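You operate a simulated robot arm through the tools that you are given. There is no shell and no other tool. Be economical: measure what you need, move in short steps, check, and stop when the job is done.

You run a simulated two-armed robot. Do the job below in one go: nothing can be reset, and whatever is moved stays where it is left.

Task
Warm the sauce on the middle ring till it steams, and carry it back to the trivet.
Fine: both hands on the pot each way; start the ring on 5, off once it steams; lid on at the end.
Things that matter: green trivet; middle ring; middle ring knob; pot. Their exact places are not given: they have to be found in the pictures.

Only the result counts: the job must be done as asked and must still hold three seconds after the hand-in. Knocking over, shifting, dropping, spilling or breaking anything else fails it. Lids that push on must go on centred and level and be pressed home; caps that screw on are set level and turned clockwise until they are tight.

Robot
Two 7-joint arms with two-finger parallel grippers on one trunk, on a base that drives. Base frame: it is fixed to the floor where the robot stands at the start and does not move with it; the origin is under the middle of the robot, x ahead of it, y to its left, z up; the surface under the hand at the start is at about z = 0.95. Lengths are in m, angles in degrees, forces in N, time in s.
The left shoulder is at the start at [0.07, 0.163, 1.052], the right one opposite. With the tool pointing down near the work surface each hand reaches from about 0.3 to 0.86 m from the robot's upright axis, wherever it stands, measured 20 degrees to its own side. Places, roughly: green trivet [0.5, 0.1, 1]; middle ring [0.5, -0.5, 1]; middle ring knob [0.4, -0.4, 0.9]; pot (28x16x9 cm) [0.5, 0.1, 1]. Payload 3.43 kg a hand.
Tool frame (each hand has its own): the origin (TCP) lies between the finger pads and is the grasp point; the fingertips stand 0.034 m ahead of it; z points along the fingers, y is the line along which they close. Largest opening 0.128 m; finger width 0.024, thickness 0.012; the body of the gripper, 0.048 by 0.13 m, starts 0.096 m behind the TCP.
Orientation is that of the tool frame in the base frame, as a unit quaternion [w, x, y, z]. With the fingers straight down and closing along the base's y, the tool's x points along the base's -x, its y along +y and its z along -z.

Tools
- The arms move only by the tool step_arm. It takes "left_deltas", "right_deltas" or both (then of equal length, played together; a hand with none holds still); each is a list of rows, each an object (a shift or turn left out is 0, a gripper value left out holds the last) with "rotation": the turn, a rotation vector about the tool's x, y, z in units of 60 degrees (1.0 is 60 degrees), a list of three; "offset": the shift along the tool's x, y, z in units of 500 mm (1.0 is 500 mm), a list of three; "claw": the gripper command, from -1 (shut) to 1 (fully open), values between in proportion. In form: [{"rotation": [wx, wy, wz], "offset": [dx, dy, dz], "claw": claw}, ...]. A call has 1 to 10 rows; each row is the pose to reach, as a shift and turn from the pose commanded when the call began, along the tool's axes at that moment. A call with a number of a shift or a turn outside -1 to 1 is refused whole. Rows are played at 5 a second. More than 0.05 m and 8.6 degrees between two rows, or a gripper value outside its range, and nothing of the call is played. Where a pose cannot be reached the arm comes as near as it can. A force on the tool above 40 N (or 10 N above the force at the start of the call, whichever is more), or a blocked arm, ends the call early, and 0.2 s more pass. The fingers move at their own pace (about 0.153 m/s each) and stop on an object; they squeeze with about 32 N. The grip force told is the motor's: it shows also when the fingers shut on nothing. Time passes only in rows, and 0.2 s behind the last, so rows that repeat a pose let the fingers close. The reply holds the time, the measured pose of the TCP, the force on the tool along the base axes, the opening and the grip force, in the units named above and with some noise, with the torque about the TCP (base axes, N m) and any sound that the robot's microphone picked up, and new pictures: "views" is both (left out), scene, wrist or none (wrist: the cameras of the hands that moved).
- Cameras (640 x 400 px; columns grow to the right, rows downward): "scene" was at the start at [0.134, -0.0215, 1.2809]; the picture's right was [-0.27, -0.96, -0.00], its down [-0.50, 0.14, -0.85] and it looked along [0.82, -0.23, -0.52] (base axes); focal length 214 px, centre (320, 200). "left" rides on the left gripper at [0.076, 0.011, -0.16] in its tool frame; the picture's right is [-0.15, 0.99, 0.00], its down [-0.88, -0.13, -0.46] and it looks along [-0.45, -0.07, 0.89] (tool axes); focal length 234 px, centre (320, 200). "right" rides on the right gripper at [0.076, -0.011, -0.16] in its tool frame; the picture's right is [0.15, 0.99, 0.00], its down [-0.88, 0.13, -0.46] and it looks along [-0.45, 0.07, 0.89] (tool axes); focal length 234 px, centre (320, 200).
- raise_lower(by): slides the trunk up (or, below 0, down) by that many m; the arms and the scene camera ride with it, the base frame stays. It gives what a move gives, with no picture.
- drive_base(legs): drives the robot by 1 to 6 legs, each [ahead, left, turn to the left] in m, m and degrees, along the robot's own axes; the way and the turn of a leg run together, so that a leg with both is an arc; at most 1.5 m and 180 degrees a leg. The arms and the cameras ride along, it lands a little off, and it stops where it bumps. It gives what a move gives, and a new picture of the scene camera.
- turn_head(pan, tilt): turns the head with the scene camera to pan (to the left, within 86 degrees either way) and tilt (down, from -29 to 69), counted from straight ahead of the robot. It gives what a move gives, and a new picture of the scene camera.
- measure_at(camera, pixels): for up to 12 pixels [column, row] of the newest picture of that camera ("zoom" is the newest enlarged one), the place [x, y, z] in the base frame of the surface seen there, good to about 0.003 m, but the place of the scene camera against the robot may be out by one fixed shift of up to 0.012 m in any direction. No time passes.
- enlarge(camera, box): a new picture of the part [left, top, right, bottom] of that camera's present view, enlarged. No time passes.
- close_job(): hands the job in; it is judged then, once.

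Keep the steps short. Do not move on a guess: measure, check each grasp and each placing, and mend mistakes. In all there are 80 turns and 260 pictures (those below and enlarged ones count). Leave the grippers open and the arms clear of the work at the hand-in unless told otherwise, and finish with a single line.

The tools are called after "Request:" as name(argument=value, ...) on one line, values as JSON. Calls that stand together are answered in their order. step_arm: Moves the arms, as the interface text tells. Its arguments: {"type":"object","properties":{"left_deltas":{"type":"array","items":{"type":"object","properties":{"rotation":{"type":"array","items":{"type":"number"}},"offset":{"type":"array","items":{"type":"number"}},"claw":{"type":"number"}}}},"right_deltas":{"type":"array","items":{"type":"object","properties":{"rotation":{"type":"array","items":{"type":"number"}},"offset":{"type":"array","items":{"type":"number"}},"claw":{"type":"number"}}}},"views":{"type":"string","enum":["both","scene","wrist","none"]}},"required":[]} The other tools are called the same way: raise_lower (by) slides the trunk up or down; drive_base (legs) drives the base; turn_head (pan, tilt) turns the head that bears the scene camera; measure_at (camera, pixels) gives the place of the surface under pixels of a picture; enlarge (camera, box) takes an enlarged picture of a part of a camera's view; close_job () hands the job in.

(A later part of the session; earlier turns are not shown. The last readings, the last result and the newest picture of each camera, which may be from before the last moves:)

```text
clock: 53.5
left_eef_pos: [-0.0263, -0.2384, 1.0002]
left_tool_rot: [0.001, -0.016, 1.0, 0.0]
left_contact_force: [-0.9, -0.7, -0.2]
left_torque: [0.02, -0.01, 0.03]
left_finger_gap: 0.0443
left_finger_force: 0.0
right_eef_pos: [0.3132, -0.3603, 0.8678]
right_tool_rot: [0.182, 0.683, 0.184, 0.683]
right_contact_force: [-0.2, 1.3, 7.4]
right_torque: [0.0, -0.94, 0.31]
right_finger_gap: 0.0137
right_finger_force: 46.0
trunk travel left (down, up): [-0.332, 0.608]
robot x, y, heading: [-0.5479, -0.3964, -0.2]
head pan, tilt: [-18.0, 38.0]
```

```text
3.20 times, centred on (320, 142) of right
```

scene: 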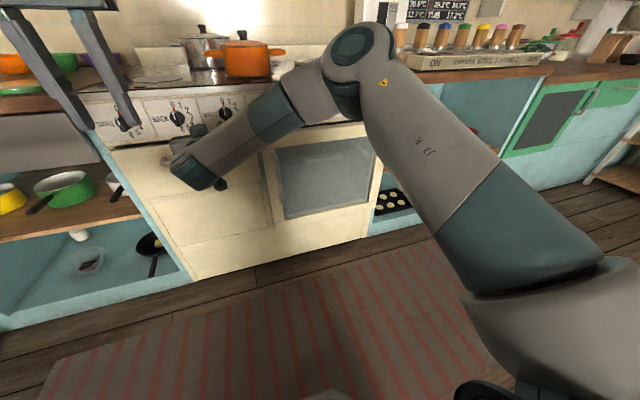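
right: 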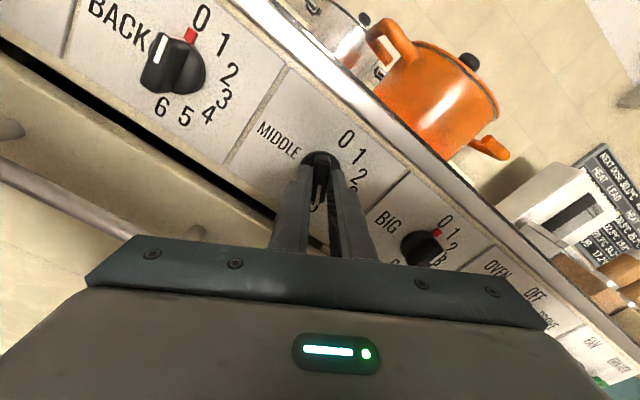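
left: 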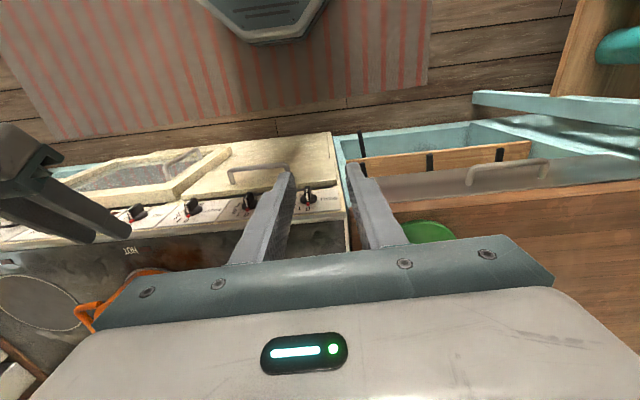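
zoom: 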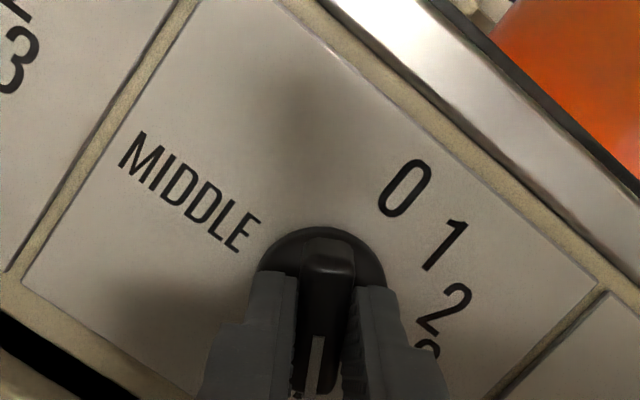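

The turn is 150°. I'll open and back off 5 cm to check the pointer.

Request:
step_arm(right_deltas=[{"claw": -0.31}, {"claw": -0.31}, {"offset": [0, 0, -0.05]}, {"offset": [0, 0, -0.11]}, {"offset": [0, 0, -0.11]}], views="both")

Request:
enlarge(camera="right", box=[220, 60, 460, 210])

Request:
enlarge(camera="scene", box=[140, 0, 360, 137])

```text
clock: 54.7
left_eef_pos: [-0.0258, -0.2379, 1.0002]
left_tool_rot: [0.0, -0.018, 1.0, -0.001]
left_contact_force: [-0.5, 0.3, 0.2]
left_torque: [0.01, 0.02, -0.01]
left_finger_gap: 0.044
left_finger_force: 0.0
right_eef_pos: [0.2582, -0.3629, 0.8693]
right_tool_rot: [0.182, 0.683, 0.184, 0.683]
right_contact_force: [1.0, -0.4, 0.2]
right_torque: [-0.01, 0.01, -0.03]
right_finger_gap: 0.0445
right_finger_force: 0.0
trunk travel left (down, up): [-0.332, 0.608]
robot x, y, heading: [-0.5475, -0.3982, -0.4]
head pan, tilt: [-18.0, 38.0]
```

scene: 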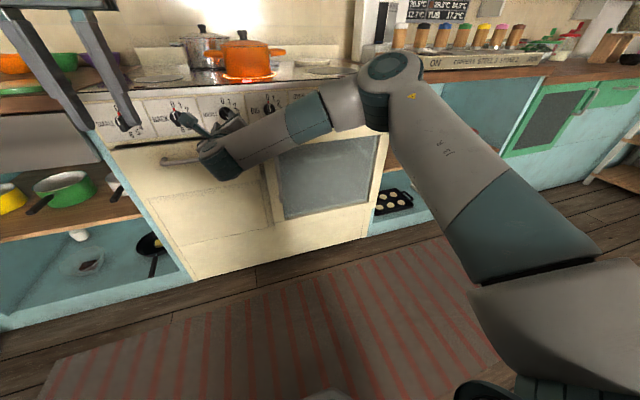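
right: 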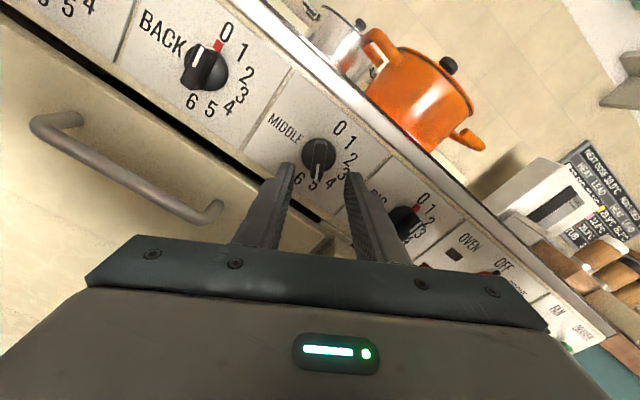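

```text
2.67 times, centred on (340, 135) of right
```

zoom: 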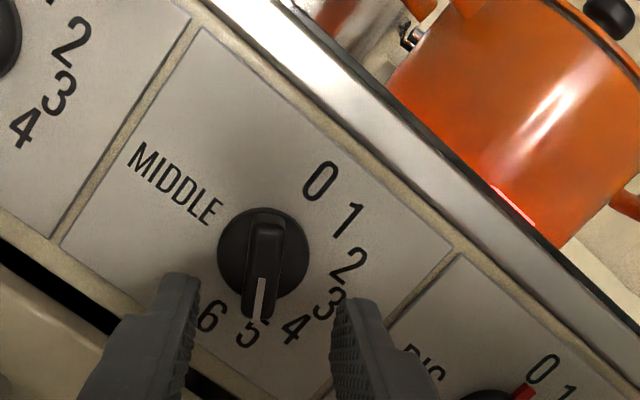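

```text
2.91 times, centred on (250, 68) of scene
```

zoom: 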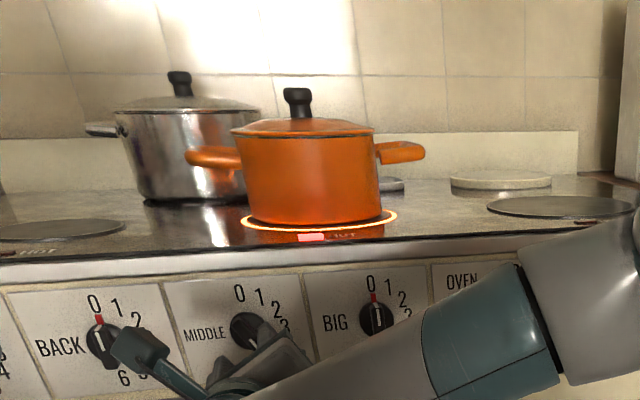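

The pointer is exactly on 5, and the middle ring glows with its HOT lamp lit. I'll put the fingers back around the knob ready to switch off, then wait and watch for steam.

Request:
step_arm(right_deltas=[{"offset": [0, 0, 0.05]}, {"offset": [0, 0, 0.11]}, {"offset": [0, 0, 0.11]}, {"offset": [0, 0, 0.11], "claw": -1}, {"offset": [0, 0, 0.11]}, {"offset": [0, 0, 0.11]}], views="none")

Request:
turn_head(pan=-5, tilt=22)

Request:
step_arm(left_deltas=[{}, {}, {}, {}, {}, {}, {}, {}, {}, {}], views="scene")

```text
clock: 56.1
left_eef_pos: [-0.0268, -0.2391, 0.9993]
left_tool_rot: [0.0, -0.018, 1.0, -0.001]
left_contact_force: [-1.1, -0.4, -0.6]
left_torque: [-0.04, -0.01, -0.04]
left_finger_gap: 0.0441
left_finger_force: 0.1
right_eef_pos: [0.3151, -0.3631, 0.8668]
right_tool_rot: [0.183, 0.683, 0.183, 0.683]
right_contact_force: [1.1, -1.5, 2.2]
right_torque: [0.01, -0.08, -0.09]
right_finger_gap: 0.014
right_finger_force: 45.1
trunk travel left (down, up): [-0.332, 0.608]
robot x, y, heading: [-0.5501, -0.3994, -0.4]
head pan, tilt: [-18.0, 38.0]
```

```text
clock: 56.9
left_eef_pos: [-0.0257, -0.2381, 0.9986]
left_tool_rot: [0.001, -0.017, 1.0, 0.0]
left_contact_force: [0.7, 0.6, -0.5]
left_torque: [-0.01, -0.02, -0.02]
left_finger_gap: 0.0441
left_finger_force: 0.0
right_eef_pos: [0.3149, -0.3625, 0.8678]
right_tool_rot: [0.182, 0.683, 0.185, 0.683]
right_contact_force: [2.2, -0.8, 1.7]
right_torque: [0.06, -0.16, -0.04]
right_finger_gap: 0.0139
right_finger_force: 45.1
trunk travel left (down, up): [-0.332, 0.608]
robot x, y, heading: [-0.5452, -0.3982, -0.1]
head pan, tilt: [-5.0, 22.0]
```

scene: 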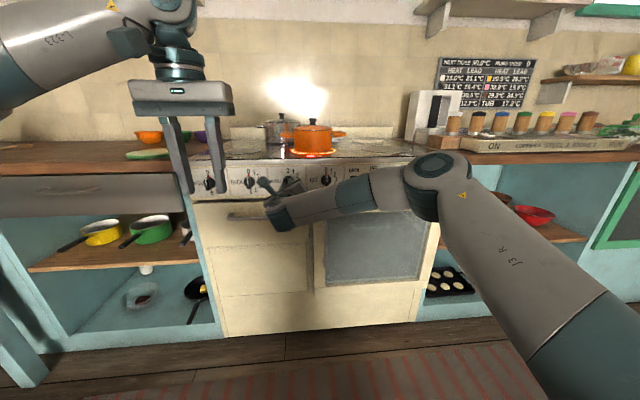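

```text
clock: 59.0
left_eef_pos: [-0.0254, -0.2381, 0.9996]
left_tool_rot: [0.0, -0.017, 1.0, 0.0]
left_contact_force: [-0.4, -0.3, -0.2]
left_torque: [-0.02, -0.01, -0.03]
left_finger_gap: 0.0442
left_finger_force: 0.0
right_eef_pos: [0.3168, -0.3622, 0.8666]
right_tool_rot: [0.182, 0.683, 0.183, 0.683]
right_contact_force: [3.6, -1.2, 3.3]
right_torque: [0.0, -0.11, -0.12]
right_finger_gap: 0.0139
right_finger_force: 45.3
trunk travel left (down, up): [-0.332, 0.608]
robot x, y, heading: [-0.5497, -0.4001, -0.0]
head pan, tilt: [-5.0, 22.0]
```

scene: 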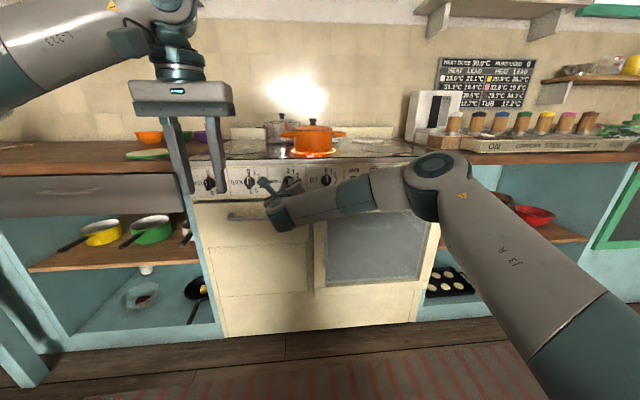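

I see no steam yet. I'll keep waiting and watch closely.

Request:
step_arm(left_deltas=[{}, {}, {}, {}, {}, {}, {}, {}, {}, {}], views="none")

Request:
enlarge(camera="scene", box=[230, 60, 400, 166])

Request:
step_arm(left_deltas=[{}, {}, {}, {}, {}, {}, {}, {}, {}, {}], views="none")

Request:
enlarge(camera="scene", box=[230, 60, 400, 166])

```text
clock: 61.2
left_eef_pos: [-0.0267, -0.2386, 0.9998]
left_tool_rot: [0.0, -0.017, 1.0, -0.001]
left_contact_force: [0.0, 0.0, 0.3]
left_torque: [0.02, 0.01, -0.02]
left_finger_gap: 0.0442
left_finger_force: 0.2
right_eef_pos: [0.3151, -0.3613, 0.868]
right_tool_rot: [0.183, 0.683, 0.185, 0.683]
right_contact_force: [4.9, -0.7, 3.4]
right_torque: [-0.01, -0.26, -0.09]
right_finger_gap: 0.0139
right_finger_force: 44.9
trunk travel left (down, up): [-0.332, 0.608]
robot x, y, heading: [-0.5446, -0.4007, -0.2]
head pan, tilt: [-5.0, 22.0]
```

```text
3.76 times, centred on (315, 113) of scene
```

zoom: 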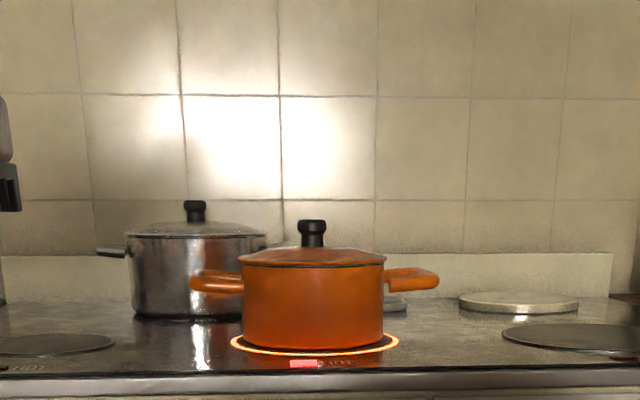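

```text
clock: 63.5
left_eef_pos: [-0.0256, -0.2385, 1.0003]
left_tool_rot: [0.0, -0.017, 1.0, 0.0]
left_contact_force: [0.3, 0.2, 0.0]
left_torque: [-0.01, -0.01, 0.05]
left_finger_gap: 0.0443
left_finger_force: 0.1
right_eef_pos: [0.3137, -0.3625, 0.8683]
right_tool_rot: [0.183, 0.683, 0.182, 0.683]
right_contact_force: [5.1, -0.8, 5.1]
right_torque: [0.0, -0.19, -0.09]
right_finger_gap: 0.0137
right_finger_force: 44.7
trunk travel left (down, up): [-0.332, 0.608]
robot x, y, heading: [-0.5472, -0.3992, -0.3]
head pan, tilt: [-5.0, 22.0]
```

```text
3.76 times, centred on (315, 113) of scene
```

zoom: 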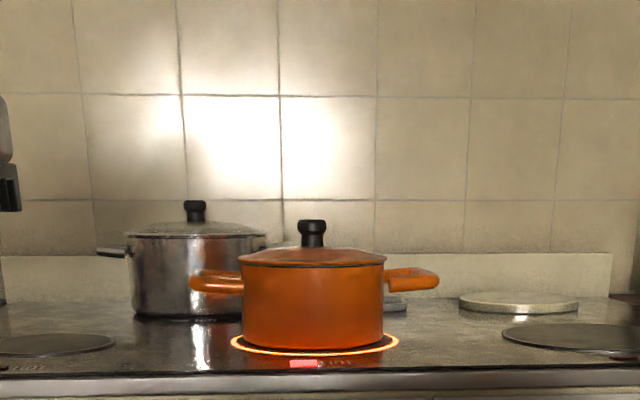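

No steam yet, so I'll wait on with checks in between.

Request:
step_arm(left_deltas=[{}, {}, {}, {}, {}, {}, {}, {}, {}, {}], views="none")

Request:
step_arm(left_deltas=[{}, {}, {}, {}, {}, {}, {}, {}, {}, {}], views="none")

Request:
enlarge(camera="scene", box=[230, 60, 400, 166])

Request:
step_arm(left_deltas=[{}, {}, {}, {}, {}, {}, {}, {}, {}, {}], views="none")

Request:
enlarge(camera="scene", box=[230, 60, 400, 166])

```text
clock: 65.7
left_eef_pos: [-0.0266, -0.2386, 0.999]
left_tool_rot: [-0.001, -0.018, 1.0, 0.0]
left_contact_force: [-0.1, 0.7, 0.7]
left_torque: [0.02, 0.01, 0.01]
left_finger_gap: 0.0444
left_finger_force: 0.0
right_eef_pos: [0.3154, -0.3629, 0.8669]
right_tool_rot: [0.183, 0.683, 0.183, 0.683]
right_contact_force: [6.0, -0.8, 6.5]
right_torque: [-0.01, -0.22, -0.1]
right_finger_gap: 0.0136
right_finger_force: 44.9
trunk travel left (down, up): [-0.332, 0.608]
robot x, y, heading: [-0.5456, -0.3985, -0.5]
head pan, tilt: [-5.0, 22.0]
```

```text
clock: 67.8
left_eef_pos: [-0.0261, -0.2377, 0.9983]
left_tool_rot: [0.0, -0.017, 1.0, 0.0]
left_contact_force: [0.1, -0.1, 0.5]
left_torque: [-0.02, 0.0, -0.01]
left_finger_gap: 0.0444
left_finger_force: 0.1
right_eef_pos: [0.3145, -0.3613, 0.8676]
right_tool_rot: [0.183, 0.683, 0.183, 0.683]
right_contact_force: [4.5, -1.4, 4.7]
right_torque: [0.01, -0.2, -0.11]
right_finger_gap: 0.0141
right_finger_force: 45.3
trunk travel left (down, up): [-0.332, 0.608]
robot x, y, heading: [-0.5467, -0.3997, -0.4]
head pan, tilt: [-5.0, 22.0]
```

```text
3.76 times, centred on (315, 113) of scene
```

zoom: 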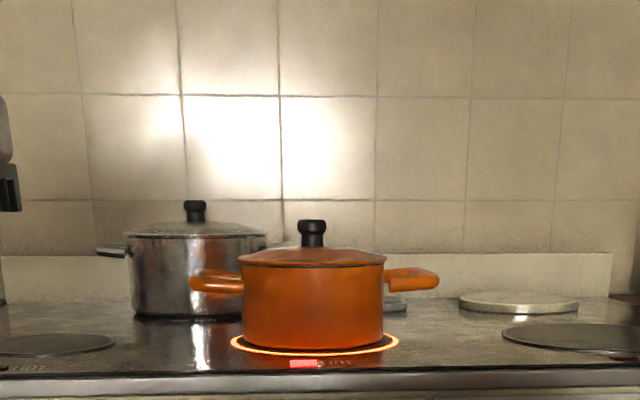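

```text
clock: 70.0
left_eef_pos: [-0.0265, -0.2384, 0.9992]
left_tool_rot: [0.0, -0.018, 1.0, 0.0]
left_contact_force: [0.2, 0.4, 0.2]
left_torque: [0.02, -0.06, 0.01]
left_finger_gap: 0.044
left_finger_force: 0.1
right_eef_pos: [0.3149, -0.362, 0.8675]
right_tool_rot: [0.183, 0.683, 0.184, 0.683]
right_contact_force: [5.0, -2.8, 5.3]
right_torque: [-0.01, -0.2, -0.1]
right_finger_gap: 0.0138
right_finger_force: 45.2
trunk travel left (down, up): [-0.332, 0.608]
robot x, y, heading: [-0.5463, -0.3999, -0.3]
head pan, tilt: [-5.0, 22.0]
```

```text
3.76 times, centred on (315, 113) of scene
```

zoom: 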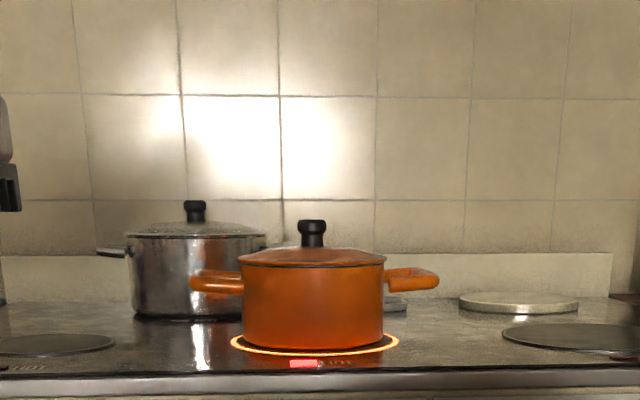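

Nothing new yet after about 16 s of heat. I'll wait on.

Request:
step_arm(left_deltas=[{}, {}, {}, {}, {}, {}, {}, {}, {}, {}], views="none")

Request:
step_arm(left_deltas=[{}, {}, {}, {}, {}, {}, {}, {}, {}, {}], views="none")

Request:
enlarge(camera="scene", box=[230, 60, 400, 166])

Request:
step_arm(left_deltas=[{}, {}, {}, {}, {}, {}, {}, {}, {}, {}], views="none")

Request:
step_arm(left_deltas=[{}, {}, {}, {}, {}, {}, {}, {}, {}, {}], views="none")

Request:
enlarge(camera="scene", box=[230, 60, 400, 166])

```text
clock: 72.2
left_eef_pos: [-0.0263, -0.2383, 1.0009]
left_tool_rot: [0.0, -0.017, 1.0, 0.0]
left_contact_force: [0.3, 0.6, 0.0]
left_torque: [-0.01, -0.04, 0.02]
left_finger_gap: 0.044
left_finger_force: 0.1
right_eef_pos: [0.314, -0.3627, 0.8673]
right_tool_rot: [0.183, 0.683, 0.183, 0.683]
right_contact_force: [5.3, -0.3, 5.1]
right_torque: [0.01, -0.19, -0.13]
right_finger_gap: 0.0142
right_finger_force: 45.1
trunk travel left (down, up): [-0.332, 0.608]
robot x, y, heading: [-0.5441, -0.3999, -0.3]
head pan, tilt: [-5.0, 22.0]
```

```text
clock: 74.5
left_eef_pos: [-0.0257, -0.2379, 1.0002]
left_tool_rot: [0.0, -0.017, 1.0, 0.0]
left_contact_force: [-0.2, 0.5, 0.3]
left_torque: [-0.02, 0.04, 0.01]
left_finger_gap: 0.0444
left_finger_force: 0.1
right_eef_pos: [0.3144, -0.3617, 0.869]
right_tool_rot: [0.183, 0.683, 0.184, 0.683]
right_contact_force: [4.4, -1.3, 4.7]
right_torque: [-0.02, -0.21, -0.13]
right_finger_gap: 0.0139
right_finger_force: 44.8
trunk travel left (down, up): [-0.332, 0.608]
robot x, y, heading: [-0.5484, -0.3969, -0.0]
head pan, tilt: [-5.0, 22.0]
```

```text
3.76 times, centred on (315, 113) of scene
```

zoom: 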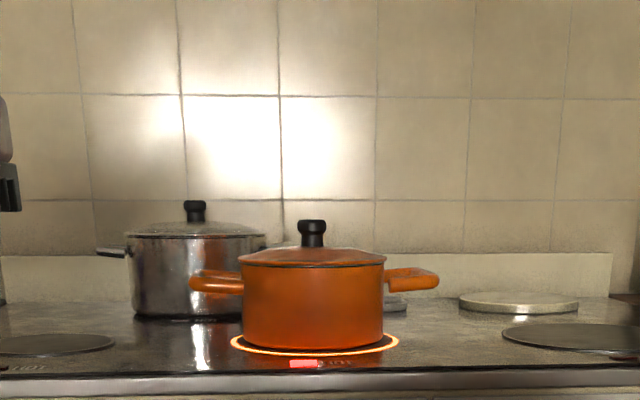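

```text
clock: 76.7
left_eef_pos: [-0.0258, -0.238, 0.9991]
left_tool_rot: [0.0, -0.017, 1.0, 0.0]
left_contact_force: [-0.2, -0.1, 0.6]
left_torque: [0.02, 0.0, 0.06]
left_finger_gap: 0.0441
left_finger_force: 0.0
right_eef_pos: [0.3142, -0.3612, 0.8683]
right_tool_rot: [0.184, 0.683, 0.182, 0.683]
right_contact_force: [4.5, -1.3, 4.2]
right_torque: [-0.01, -0.19, -0.11]
right_finger_gap: 0.0137
right_finger_force: 45.3
trunk travel left (down, up): [-0.332, 0.608]
robot x, y, heading: [-0.5479, -0.3997, -0.2]
head pan, tilt: [-5.0, 22.0]
```

```text
clock: 78.8
left_eef_pos: [-0.0254, -0.2389, 0.9994]
left_tool_rot: [0.0, -0.017, 1.0, 0.0]
left_contact_force: [-0.1, -0.1, 0.1]
left_torque: [-0.01, 0.0, 0.0]
left_finger_gap: 0.0444
left_finger_force: 0.0
right_eef_pos: [0.3147, -0.3623, 0.8679]
right_tool_rot: [0.182, 0.683, 0.184, 0.683]
right_contact_force: [4.2, -1.6, 4.9]
right_torque: [-0.01, -0.18, -0.12]
right_finger_gap: 0.0135
right_finger_force: 45.3
trunk travel left (down, up): [-0.332, 0.608]
robot x, y, heading: [-0.5466, -0.4051, -0.4]
head pan, tilt: [-5.0, 22.0]
```

```text
3.76 times, centred on (315, 113) of scene
```

zoom: 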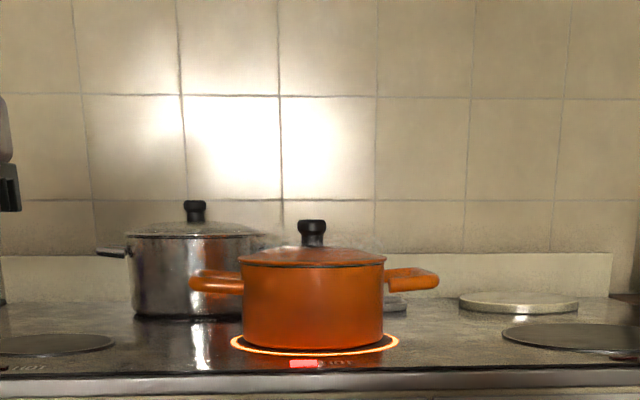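

There may be a faint haze just above the lid at t=78.8. I'll look closer before going on.

Request:
enlarge(camera="scene", box=[280, 95, 350, 139])

Request:
step_arm(left_deltas=[{}, {}, {}], views="none")

Request:
enlarge(camera="scene", box=[280, 95, 350, 139])

```text
9.09 times, centred on (315, 117) of scene
```

zoom: 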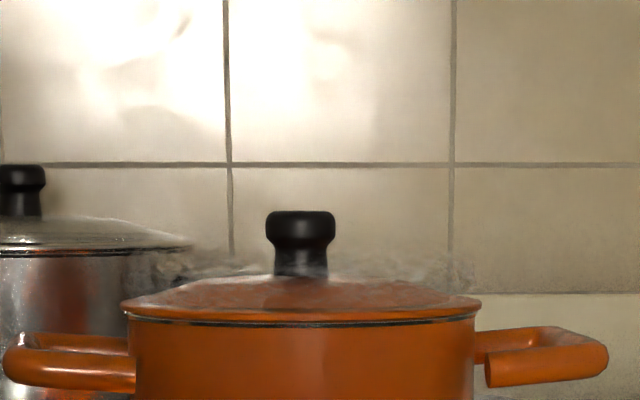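

```text
clock: 79.7
left_eef_pos: [-0.0263, -0.2387, 1.0]
left_tool_rot: [-0.001, -0.017, 1.0, 0.0]
left_contact_force: [0.0, 0.2, 0.5]
left_torque: [-0.03, 0.02, -0.01]
left_finger_gap: 0.044
left_finger_force: 0.0
right_eef_pos: [0.3146, -0.3621, 0.8679]
right_tool_rot: [0.183, 0.683, 0.183, 0.683]
right_contact_force: [4.6, -0.6, 4.1]
right_torque: [-0.01, -0.19, -0.09]
right_finger_gap: 0.0142
right_finger_force: 44.6
trunk travel left (down, up): [-0.332, 0.608]
robot x, y, heading: [-0.5474, -0.3982, -0.3]
head pan, tilt: [-5.0, 22.0]
```

```text
9.09 times, centred on (315, 117) of scene
```

zoom: 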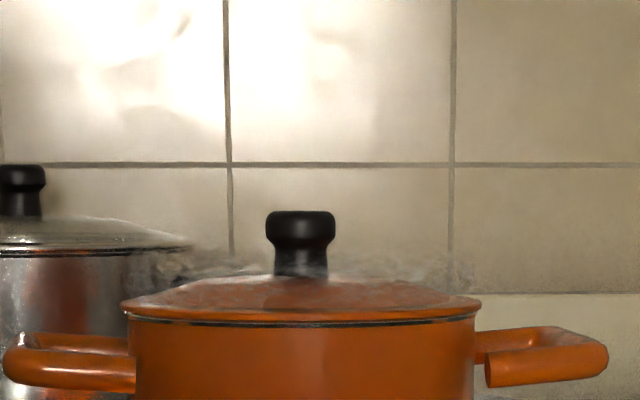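

Wisps of steam curl above the lid, so the sauce is steaming. I'll turn the knob back 150° anticlockwise to 0 in three calls.

Request:
step_arm(right_deltas=[{"rotation": [0, 0, -0.14]}, {"rotation": [0, 0, -0.28]}, {"rotation": [0, 0, -0.42]}, {"rotation": [0, 0, -0.56]}, {"rotation": [0, 0, -0.7]}, {"rotation": [0, 0, -0.84]}, {"rotation": [0, 0, -0.98]}], views="none")

Request:
step_arm(right_deltas=[{"rotation": [0, 0, -0.14]}, {"rotation": [0, 0, -0.28]}, {"rotation": [0, 0, -0.42]}, {"rotation": [0, 0, -0.56]}, {"rotation": [0, 0, -0.7]}, {"rotation": [0, 0, -0.84]}, {"rotation": [0, 0, -0.98]}], views="wrist")

```text
clock: 81.2
left_eef_pos: [-0.026, -0.2384, 0.9984]
left_tool_rot: [0.0, -0.017, 1.0, 0.0]
left_contact_force: [-0.6, 0.2, -0.4]
left_torque: [-0.01, -0.02, -0.02]
left_finger_gap: 0.0444
left_finger_force: 0.0
right_eef_pos: [0.315, -0.3623, 0.868]
right_tool_rot: [0.495, 0.504, 0.496, 0.505]
right_contact_force: [4.2, -2.3, 0.3]
right_torque: [0.0, 0.05, -0.92]
right_finger_gap: 0.0137
right_finger_force: 45.5
trunk travel left (down, up): [-0.332, 0.608]
robot x, y, heading: [-0.5485, -0.4041, -0.2]
head pan, tilt: [-5.0, 22.0]
```

```text
clock: 82.8
left_eef_pos: [-0.0251, -0.239, 0.9999]
left_tool_rot: [0.0, -0.017, 1.0, 0.0]
left_contact_force: [-0.3, -0.3, -0.2]
left_torque: [-0.03, -0.02, 0.0]
left_finger_gap: 0.0442
left_finger_force: 0.0
right_eef_pos: [0.3155, -0.3624, 0.8679]
right_tool_rot: [0.679, 0.196, 0.68, 0.198]
right_contact_force: [3.2, -4.3, 1.0]
right_torque: [-0.02, 0.51, 0.08]
right_finger_gap: 0.0142
right_finger_force: 45.3
trunk travel left (down, up): [-0.332, 0.608]
robot x, y, heading: [-0.5482, -0.4062, -0.2]
head pan, tilt: [-5.0, 22.0]
```

right: 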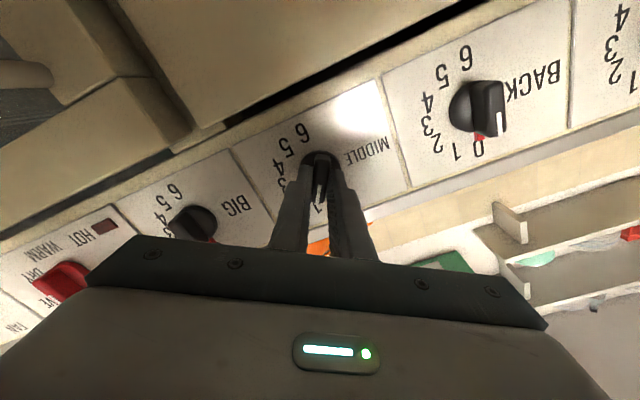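

32° remain to 0, so I'll finish the turn.

Request:
step_arm(right_deltas=[{"rotation": [0, 0, -0.14]}, {"rotation": [0, 0, -0.28]}, {"rotation": [0, 0, -0.42]}, {"rotation": [0, 0, -0.54]}, {"rotation": [0, 0, -0.54]}], views="none")

Request:
step_arm(right_deltas=[{"claw": -0.31}, {"claw": -0.31}, {"offset": [0, 0, -0.05]}, {"offset": [0, 0, -0.12]}, {"offset": [0, 0, -0.12]}], views="both")

Request:
enlarge(camera="right", box=[220, 80, 420, 205])

Request:
enlarge(camera="scene", box=[230, 60, 400, 166])

```text
clock: 84.0
left_eef_pos: [-0.0251, -0.2386, 0.9999]
left_tool_rot: [0.001, -0.017, 1.0, 0.0]
left_contact_force: [-0.4, -0.3, 0.0]
left_torque: [0.0, -0.01, -0.01]
left_finger_gap: 0.0441
left_finger_force: 0.1
right_eef_pos: [0.3152, -0.3638, 0.868]
right_tool_rot: [0.707, -0.001, 0.707, 0.0]
right_contact_force: [11.4, -2.0, 5.7]
right_torque: [0.28, 0.63, -0.16]
right_finger_gap: 0.0137
right_finger_force: 45.2
trunk travel left (down, up): [-0.332, 0.608]
robot x, y, heading: [-0.5462, -0.4007, -0.4]
head pan, tilt: [-5.0, 22.0]
```

```text
clock: 85.2
left_eef_pos: [-0.026, -0.2379, 0.999]
left_tool_rot: [0.001, -0.018, 1.0, -0.001]
left_contact_force: [0.0, -0.4, 0.3]
left_torque: [0.01, 0.01, -0.03]
left_finger_gap: 0.0443
left_finger_force: 0.1
right_eef_pos: [0.255, -0.3632, 0.8689]
right_tool_rot: [0.707, -0.001, 0.707, 0.0]
right_contact_force: [-0.1, 0.3, 0.4]
right_torque: [0.02, -0.01, -0.02]
right_finger_gap: 0.0442
right_finger_force: 0.2
trunk travel left (down, up): [-0.332, 0.608]
robot x, y, heading: [-0.5485, -0.4001, -0.4]
head pan, tilt: [-5.0, 22.0]
```

scene: 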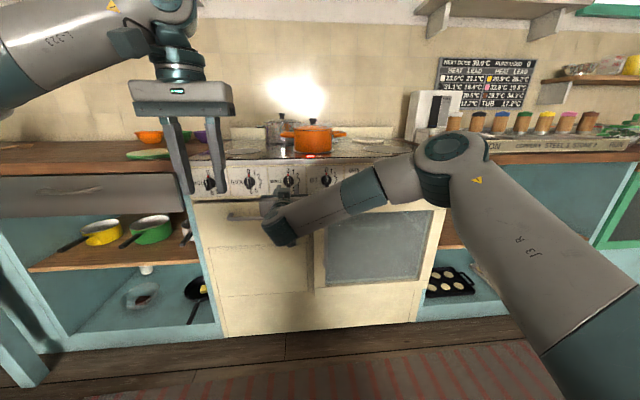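
right: 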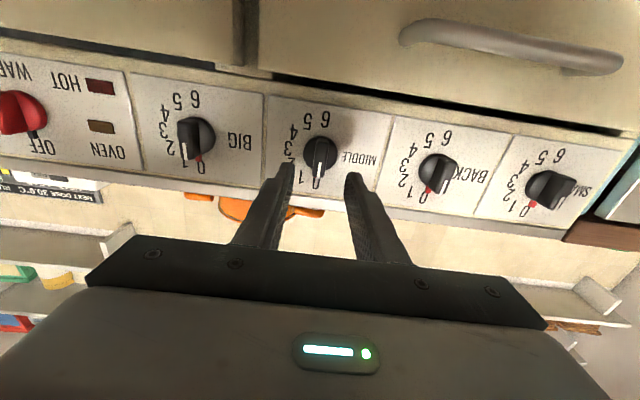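

```text
3.20 times, centred on (320, 142) of right
```

zoom: 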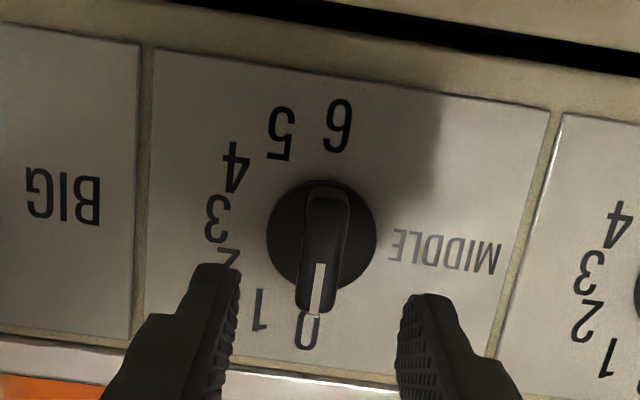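

```text
3.76 times, centred on (315, 113) of scene
```

zoom: 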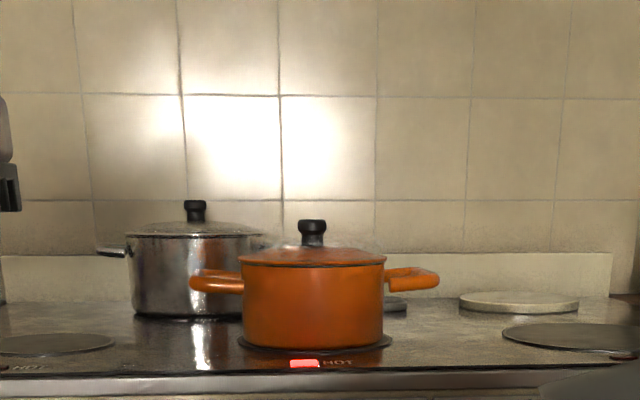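

The pointer is back on 0 and the ring has stopped glowing, with only the HOT lamp still lit. Next I'll raise the trunk 0.2 m and turn the right hand back to pointing down.

Request:
raise_lower(by=0.2)

Request:
step_arm(right_deltas=[{"offset": [-0.03, -0.05, 0], "rotation": [0, 0.125, 0]}, {"offset": [-0.06, -0.1, 0], "rotation": [0, 0.25, 0]}, {"offset": [-0.09, -0.15, 0], "rotation": [0, 0.375, 0]}, {"offset": [-0.12, -0.2, 0], "rotation": [0, 0.5, 0]}, {"offset": [-0.15, -0.25, 0], "rotation": [0, 0.625, 0]}, {"offset": [-0.18, -0.3, 0], "rotation": [0, 0.75, 0]}, {"offset": [-0.21, -0.35, 0], "rotation": [0, 0.875, 0]}, {"offset": [-0.24, -0.4, 0], "rotation": [0, 1, 0]}], views="scene")

```text
clock: 87.4
left_eef_pos: [-0.0268, -0.2385, 1.1989]
left_tool_rot: [0.0, -0.018, 1.0, -0.002]
left_contact_force: [0.3, -0.3, 0.3]
left_torque: [0.0, -0.01, 0.0]
left_finger_gap: 0.0441
left_finger_force: 0.0
right_eef_pos: [0.2545, -0.3619, 1.0683]
right_tool_rot: [0.707, -0.001, 0.707, 0.001]
right_contact_force: [0.5, -0.1, 0.5]
right_torque: [0.03, 0.0, 0.01]
right_finger_gap: 0.044
right_finger_force: 0.1
trunk travel left (down, up): [-0.532, 0.408]
robot x, y, heading: [-0.5503, -0.3978, -0.1]
head pan, tilt: [-5.0, 22.0]
```

```text
clock: 89.2
left_eef_pos: [-0.0261, -0.2389, 1.1995]
left_tool_rot: [0.0, -0.017, 1.0, -0.001]
left_contact_force: [0.5, 0.0, 0.2]
left_torque: [-0.01, 0.01, 0.0]
left_finger_gap: 0.0439
left_finger_force: 0.1
right_eef_pos: [0.2552, -0.5639, 1.1877]
right_tool_rot: [0.258, -0.001, 0.966, 0.001]
right_contact_force: [1.0, 0.4, -0.3]
right_torque: [0.0, 0.0, -0.03]
right_finger_gap: 0.0441
right_finger_force: 0.1
trunk travel left (down, up): [-0.532, 0.408]
robot x, y, heading: [-0.5506, -0.3994, -0.2]
head pan, tilt: [-5.0, 22.0]
```

scene: 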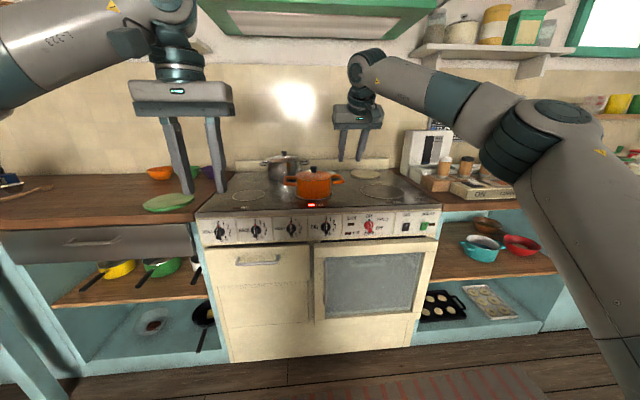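

Both hands can now return to their carry posture (25.6 cm apart, pointing down) relative to the robot, out here in free space, before I drive in.

Request:
step_arm(left_deltas=[{"offset": [0, -0.07, 0]}, {"offset": [0, -0.14, 0]}, {"offset": [0, -0.21, 0]}, {"offset": [0, -0.28, 0]}, {"offset": [0, -0.35, 0]}, {"offset": [0, -0.42, 0]}, {"offset": [0, -0.49, 0]}, {"offset": [0, -0.56, 0]}, {"offset": [0, -0.636, 0]}, {"offset": [0, -0.636, 0]}], right_deltas=[{"offset": [0.05, -0.056, -0.032], "rotation": [0, 0.055, 0]}, {"offset": [0.1, -0.111, -0.064], "rotation": [0, 0.11, 0]}, {"offset": [0.152, -0.167, -0.097], "rotation": [0, 0.167, 0]}, {"offset": [0.203, -0.222, -0.129], "rotation": [0, 0.222, 0]}, {"offset": [0.253, -0.278, -0.161], "rotation": [0, 0.278, 0]}, {"offset": [0.304, -0.333, -0.193], "rotation": [0, 0.333, 0]}, {"offset": [0.355, -0.389, -0.226], "rotation": [0, 0.389, 0]}, {"offset": [0.405, -0.444, -0.258], "rotation": [0, 0.444, 0]}, {"offset": [0.456, -0.5, -0.29], "rotation": [0, 0.5, 0]}, {"offset": [0.456, -0.5, -0.29], "rotation": [0, 0.5, 0]}], views="scene")

```text
clock: 91.4
left_eef_pos: [-0.0121, -0.5536, 1.1994]
left_tool_rot: [0.0, -0.017, 1.0, -0.001]
left_contact_force: [0.1, -0.1, -0.5]
left_torque: [-0.04, 0.04, 0.03]
left_finger_gap: 0.044
left_finger_force: 0.0
right_eef_pos: [-0.0134, -0.8124, 1.201]
right_tool_rot: [-0.001, -0.002, 1.0, -0.001]
right_contact_force: [0.6, 0.0, -1.0]
right_torque: [-0.03, 0.0, 0.0]
right_finger_gap: 0.0442
right_finger_force: 0.0
trunk travel left (down, up): [-0.532, 0.408]
robot x, y, heading: [-0.5478, -0.4021, -0.4]
head pan, tilt: [-5.0, 22.0]
```

scene: 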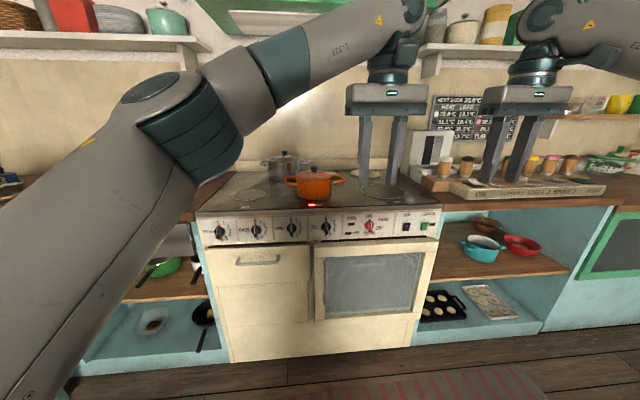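

Now I'll drive left 0.22 m, then forward 0.55 m, back to the earlier carry stand.

Request:
drive_base(legs=[[0, 0.22, 0.3], [0.545, 0, 0]])

Request:
turn_head(pan=-20, tilt=35)

Request:
step_arm(left_deltas=[{}], right_deltas=[{}], views="wrist")

```text
clock: 95.8
left_eef_pos: [0.5241, -0.3354, 1.1995]
left_tool_rot: [0.0, -0.018, 1.0, 0.0]
left_contact_force: [0.9, -0.1, -0.5]
left_torque: [0.01, -0.01, 0.01]
left_finger_gap: 0.0444
left_finger_force: 0.1
right_eef_pos: [0.5242, -0.5937, 1.1997]
right_tool_rot: [-0.001, -0.002, 1.0, 0.0]
right_contact_force: [0.0, 0.2, 0.5]
right_torque: [0.01, -0.01, 0.03]
right_finger_gap: 0.0443
right_finger_force: 0.0
trunk travel left (down, up): [-0.532, 0.408]
robot x, y, heading: [-0.0085, -0.184, -0.1]
head pan, tilt: [-5.0, 22.0]
```

scene: 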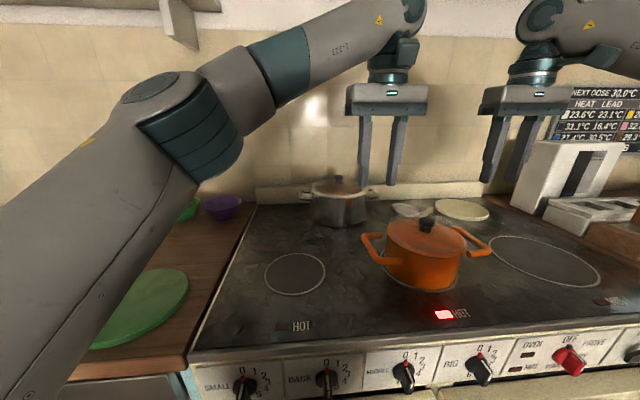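

```text
clock: 96.6
left_eef_pos: [0.524, -0.3363, 1.2021]
left_tool_rot: [0.001, -0.018, 1.0, 0.0]
left_contact_force: [-0.2, 0.3, 0.2]
left_torque: [0.01, -0.01, 0.01]
left_finger_gap: 0.0443
left_finger_force: 0.1
right_eef_pos: [0.5253, -0.5932, 1.2013]
right_tool_rot: [0.0, -0.003, 1.0, 0.0]
right_contact_force: [0.5, -0.4, -0.5]
right_torque: [0.0, -0.04, -0.01]
right_finger_gap: 0.0441
right_finger_force: 0.1
trunk travel left (down, up): [-0.532, 0.408]
robot x, y, heading: [-0.0106, -0.1818, -0.1]
head pan, tilt: [-20.0, 35.0]
```

scene: 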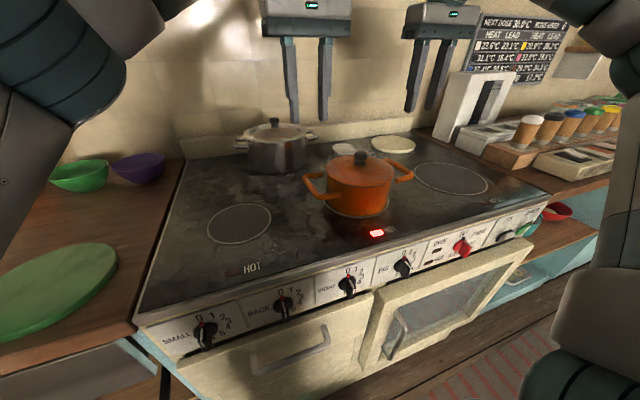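

```text
clock: 97.0
left_eef_pos: [0.5235, -0.3369, 1.2015]
left_tool_rot: [0.001, -0.019, 1.0, -0.001]
left_contact_force: [0.1, 0.7, 0.7]
left_torque: [-0.03, 0.02, -0.04]
left_finger_gap: 0.0446
left_finger_force: 0.0
right_eef_pos: [0.5235, -0.5929, 1.202]
right_tool_rot: [0.0, -0.003, 1.0, 0.0]
right_contact_force: [-0.2, 0.0, 0.3]
right_torque: [0.03, -0.01, 0.01]
right_finger_gap: 0.0444
right_finger_force: 0.0
trunk travel left (down, up): [-0.532, 0.408]
robot x, y, heading: [-0.0117, -0.1851, 0.0]
head pan, tilt: [-20.0, 35.0]
```

right: 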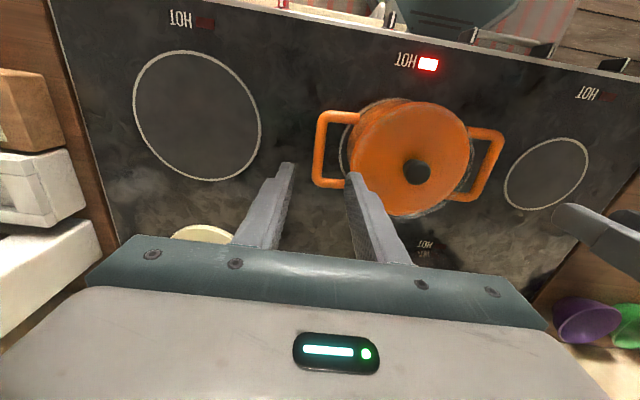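
left: 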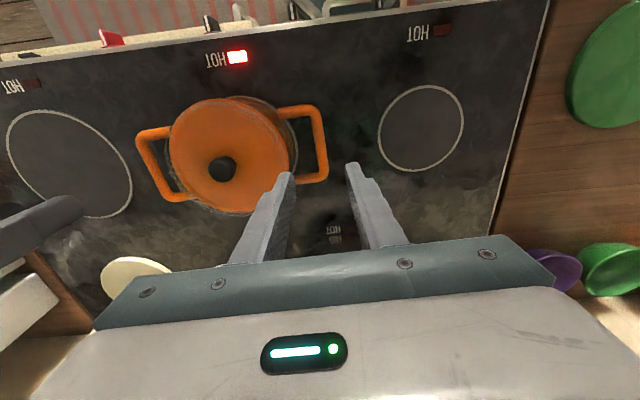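

I'll measure the handle bars once more from the wrist views.

Request:
measure_at(camera="right", pixels=[[322, 130], [320, 150], [318, 172], [497, 160], [488, 180], [416, 171]])

Request:
measure_at(camera="left", pixels=[[317, 125], [320, 145], [322, 170], [145, 150], [157, 178], [221, 168]])

```text
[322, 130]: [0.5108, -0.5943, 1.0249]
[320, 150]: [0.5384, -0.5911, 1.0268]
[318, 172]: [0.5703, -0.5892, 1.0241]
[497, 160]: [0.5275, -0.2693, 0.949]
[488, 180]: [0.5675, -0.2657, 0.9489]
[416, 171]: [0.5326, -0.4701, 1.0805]
```

```text
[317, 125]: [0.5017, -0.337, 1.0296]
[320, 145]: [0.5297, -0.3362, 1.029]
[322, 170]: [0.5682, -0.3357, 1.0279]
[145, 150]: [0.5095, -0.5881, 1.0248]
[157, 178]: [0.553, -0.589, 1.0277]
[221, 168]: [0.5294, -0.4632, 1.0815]
```

The bars are where I left them (y≈-0.336 and -0.592). I'll lower both hands around them.

Request:
step_arm(left_deltas=[{"offset": [-0.023, -0.001, 0.05]}, {"offset": [-0.023, -0.001, 0.13]}, {"offset": [-0.023, -0.001, 0.21]}, {"offset": [-0.023, -0.001, 0.28]}, {"offset": [-0.023, -0.001, 0.335]}, {"offset": [-0.023, -0.001, 0.369]}, {"offset": [-0.023, -0.001, 0.369]}], right_deltas=[{"offset": [-0.023, 0, 0.05], "rotation": [0, 0, -0.02]}, {"offset": [-0.023, 0, 0.13], "rotation": [0, 0, -0.035]}, {"offset": [-0.023, 0, 0.21], "rotation": [0, 0, -0.035]}, {"offset": [-0.023, 0, 0.28], "rotation": [0, 0, -0.035]}, {"offset": [-0.023, 0, 0.335], "rotation": [0, 0, -0.035]}, {"offset": [-0.023, 0, 0.37], "rotation": [0, 0, -0.035]}, {"offset": [-0.023, 0, 0.37], "rotation": [0, 0, -0.035]}], views="wrist")

```text
clock: 98.6
left_eef_pos: [0.5349, -0.3378, 1.014]
left_tool_rot: [0.001, -0.019, 1.0, -0.002]
left_contact_force: [0.5, 0.2, 0.0]
left_torque: [0.02, -0.02, -0.02]
left_finger_gap: 0.0442
left_finger_force: 0.0
right_eef_pos: [0.5347, -0.5928, 1.0162]
right_tool_rot: [0.001, -0.021, 1.0, 0.0]
right_contact_force: [0.6, 1.0, -0.3]
right_torque: [0.01, 0.0, 0.03]
right_finger_gap: 0.0442
right_finger_force: 0.1
trunk travel left (down, up): [-0.532, 0.408]
robot x, y, heading: [-0.0142, -0.1806, 0.1]
head pan, tilt: [-20.0, 35.0]
```

right: 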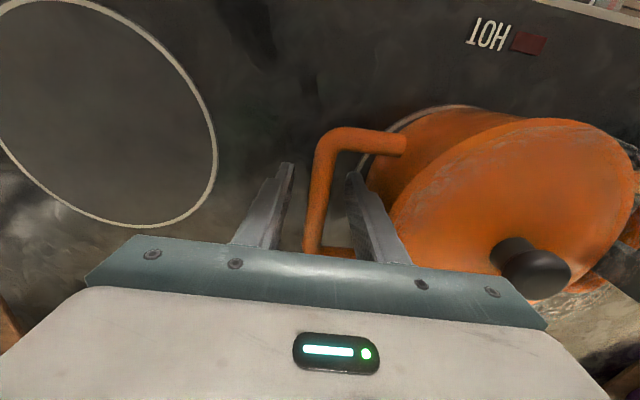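
left: 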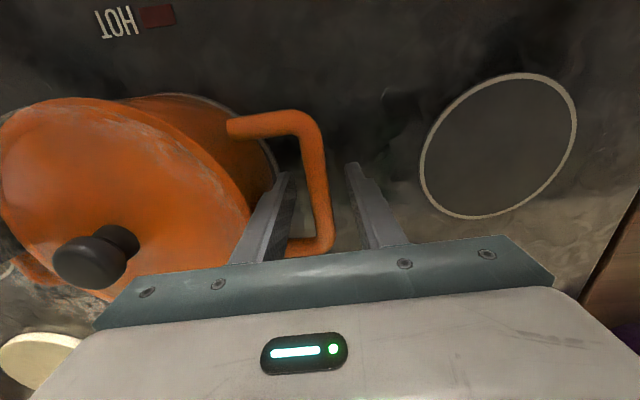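

The fingers straddle both bars, with steam over the lid. I'll close both.

Request:
step_arm(left_deltas=[{"claw": -1}, {"claw": -1}, {"claw": -1}], right_deltas=[{"claw": -1}, {"claw": -1}, {"claw": -1}], views="none")

```text
clock: 99.4
left_eef_pos: [0.5357, -0.3366, 1.0146]
left_tool_rot: [0.001, -0.02, 1.0, 0.0]
left_contact_force: [-0.8, 7.5, -0.7]
left_torque: [-0.1, 0.07, 0.19]
left_finger_gap: 0.0158
left_finger_force: 32.4
right_eef_pos: [0.5352, -0.5921, 1.0152]
right_tool_rot: [-0.001, -0.02, 1.0, -0.001]
right_contact_force: [-1.5, -7.1, 0.1]
right_torque: [0.05, -0.39, -0.06]
right_finger_gap: 0.0157
right_finger_force: 31.8
trunk travel left (down, up): [-0.532, 0.408]
robot x, y, heading: [-0.0116, -0.1819, -0.0]
head pan, tilt: [-20.0, 35.0]
```

Both grips are firm with low forces. I'll lift 8 cm and start the carry back.

Request:
step_arm(left_deltas=[{"offset": [0, 0, -0.03]}, {"offset": [0, 0, -0.08]}, {"offset": [0, 0, -0.13]}, {"offset": [0, 0, -0.16]}, {"offset": [0.002, 0.04, -0.16]}, {"offset": [0.006, 0.1, -0.16]}, {"offset": [0.01, 0.17, -0.16]}, {"offset": [0.014, 0.24, -0.16]}, {"offset": [0.017, 0.29, -0.16]}, {"offset": [0.018, 0.31, -0.16]}], right_deltas=[{"offset": [0, 0, -0.03]}, {"offset": [0, 0, -0.08]}, {"offset": [0, 0, -0.13]}, {"offset": [0, 0, -0.16]}, {"offset": [0.002, 0.04, -0.16]}, {"offset": [0.006, 0.1, -0.16]}, {"offset": [0.01, 0.17, -0.16]}, {"offset": [0.014, 0.24, -0.16]}, {"offset": [0.017, 0.29, -0.16]}, {"offset": [0.018, 0.31, -0.16]}], views="scene")

```text
clock: 101.6
left_eef_pos: [0.5199, -0.1822, 1.0944]
left_tool_rot: [0.0, -0.018, 1.0, -0.001]
left_contact_force: [4.3, -3.8, -4.9]
left_torque: [-0.05, -0.06, 0.76]
left_finger_gap: 0.0156
left_finger_force: 31.8
right_eef_pos: [0.5213, -0.4391, 1.095]
right_tool_rot: [-0.001, -0.02, 1.0, 0.001]
right_contact_force: [-3.4, 2.6, -6.8]
right_torque: [-0.08, 0.06, 0.16]
right_finger_gap: 0.0157
right_finger_force: 31.7
trunk travel left (down, up): [-0.532, 0.408]
robot x, y, heading: [-0.0091, -0.1801, -0.1]
head pan, tilt: [-20.0, 35.0]
```

scene: 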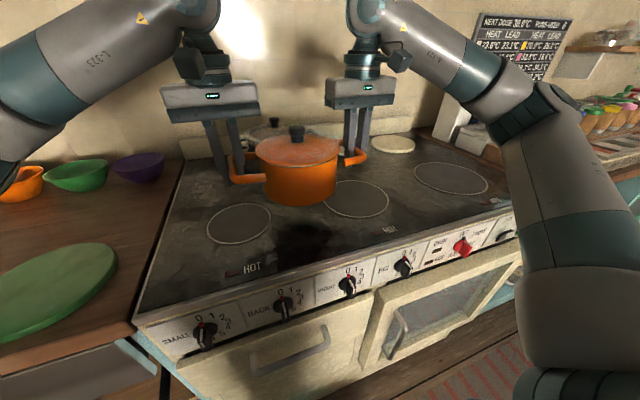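

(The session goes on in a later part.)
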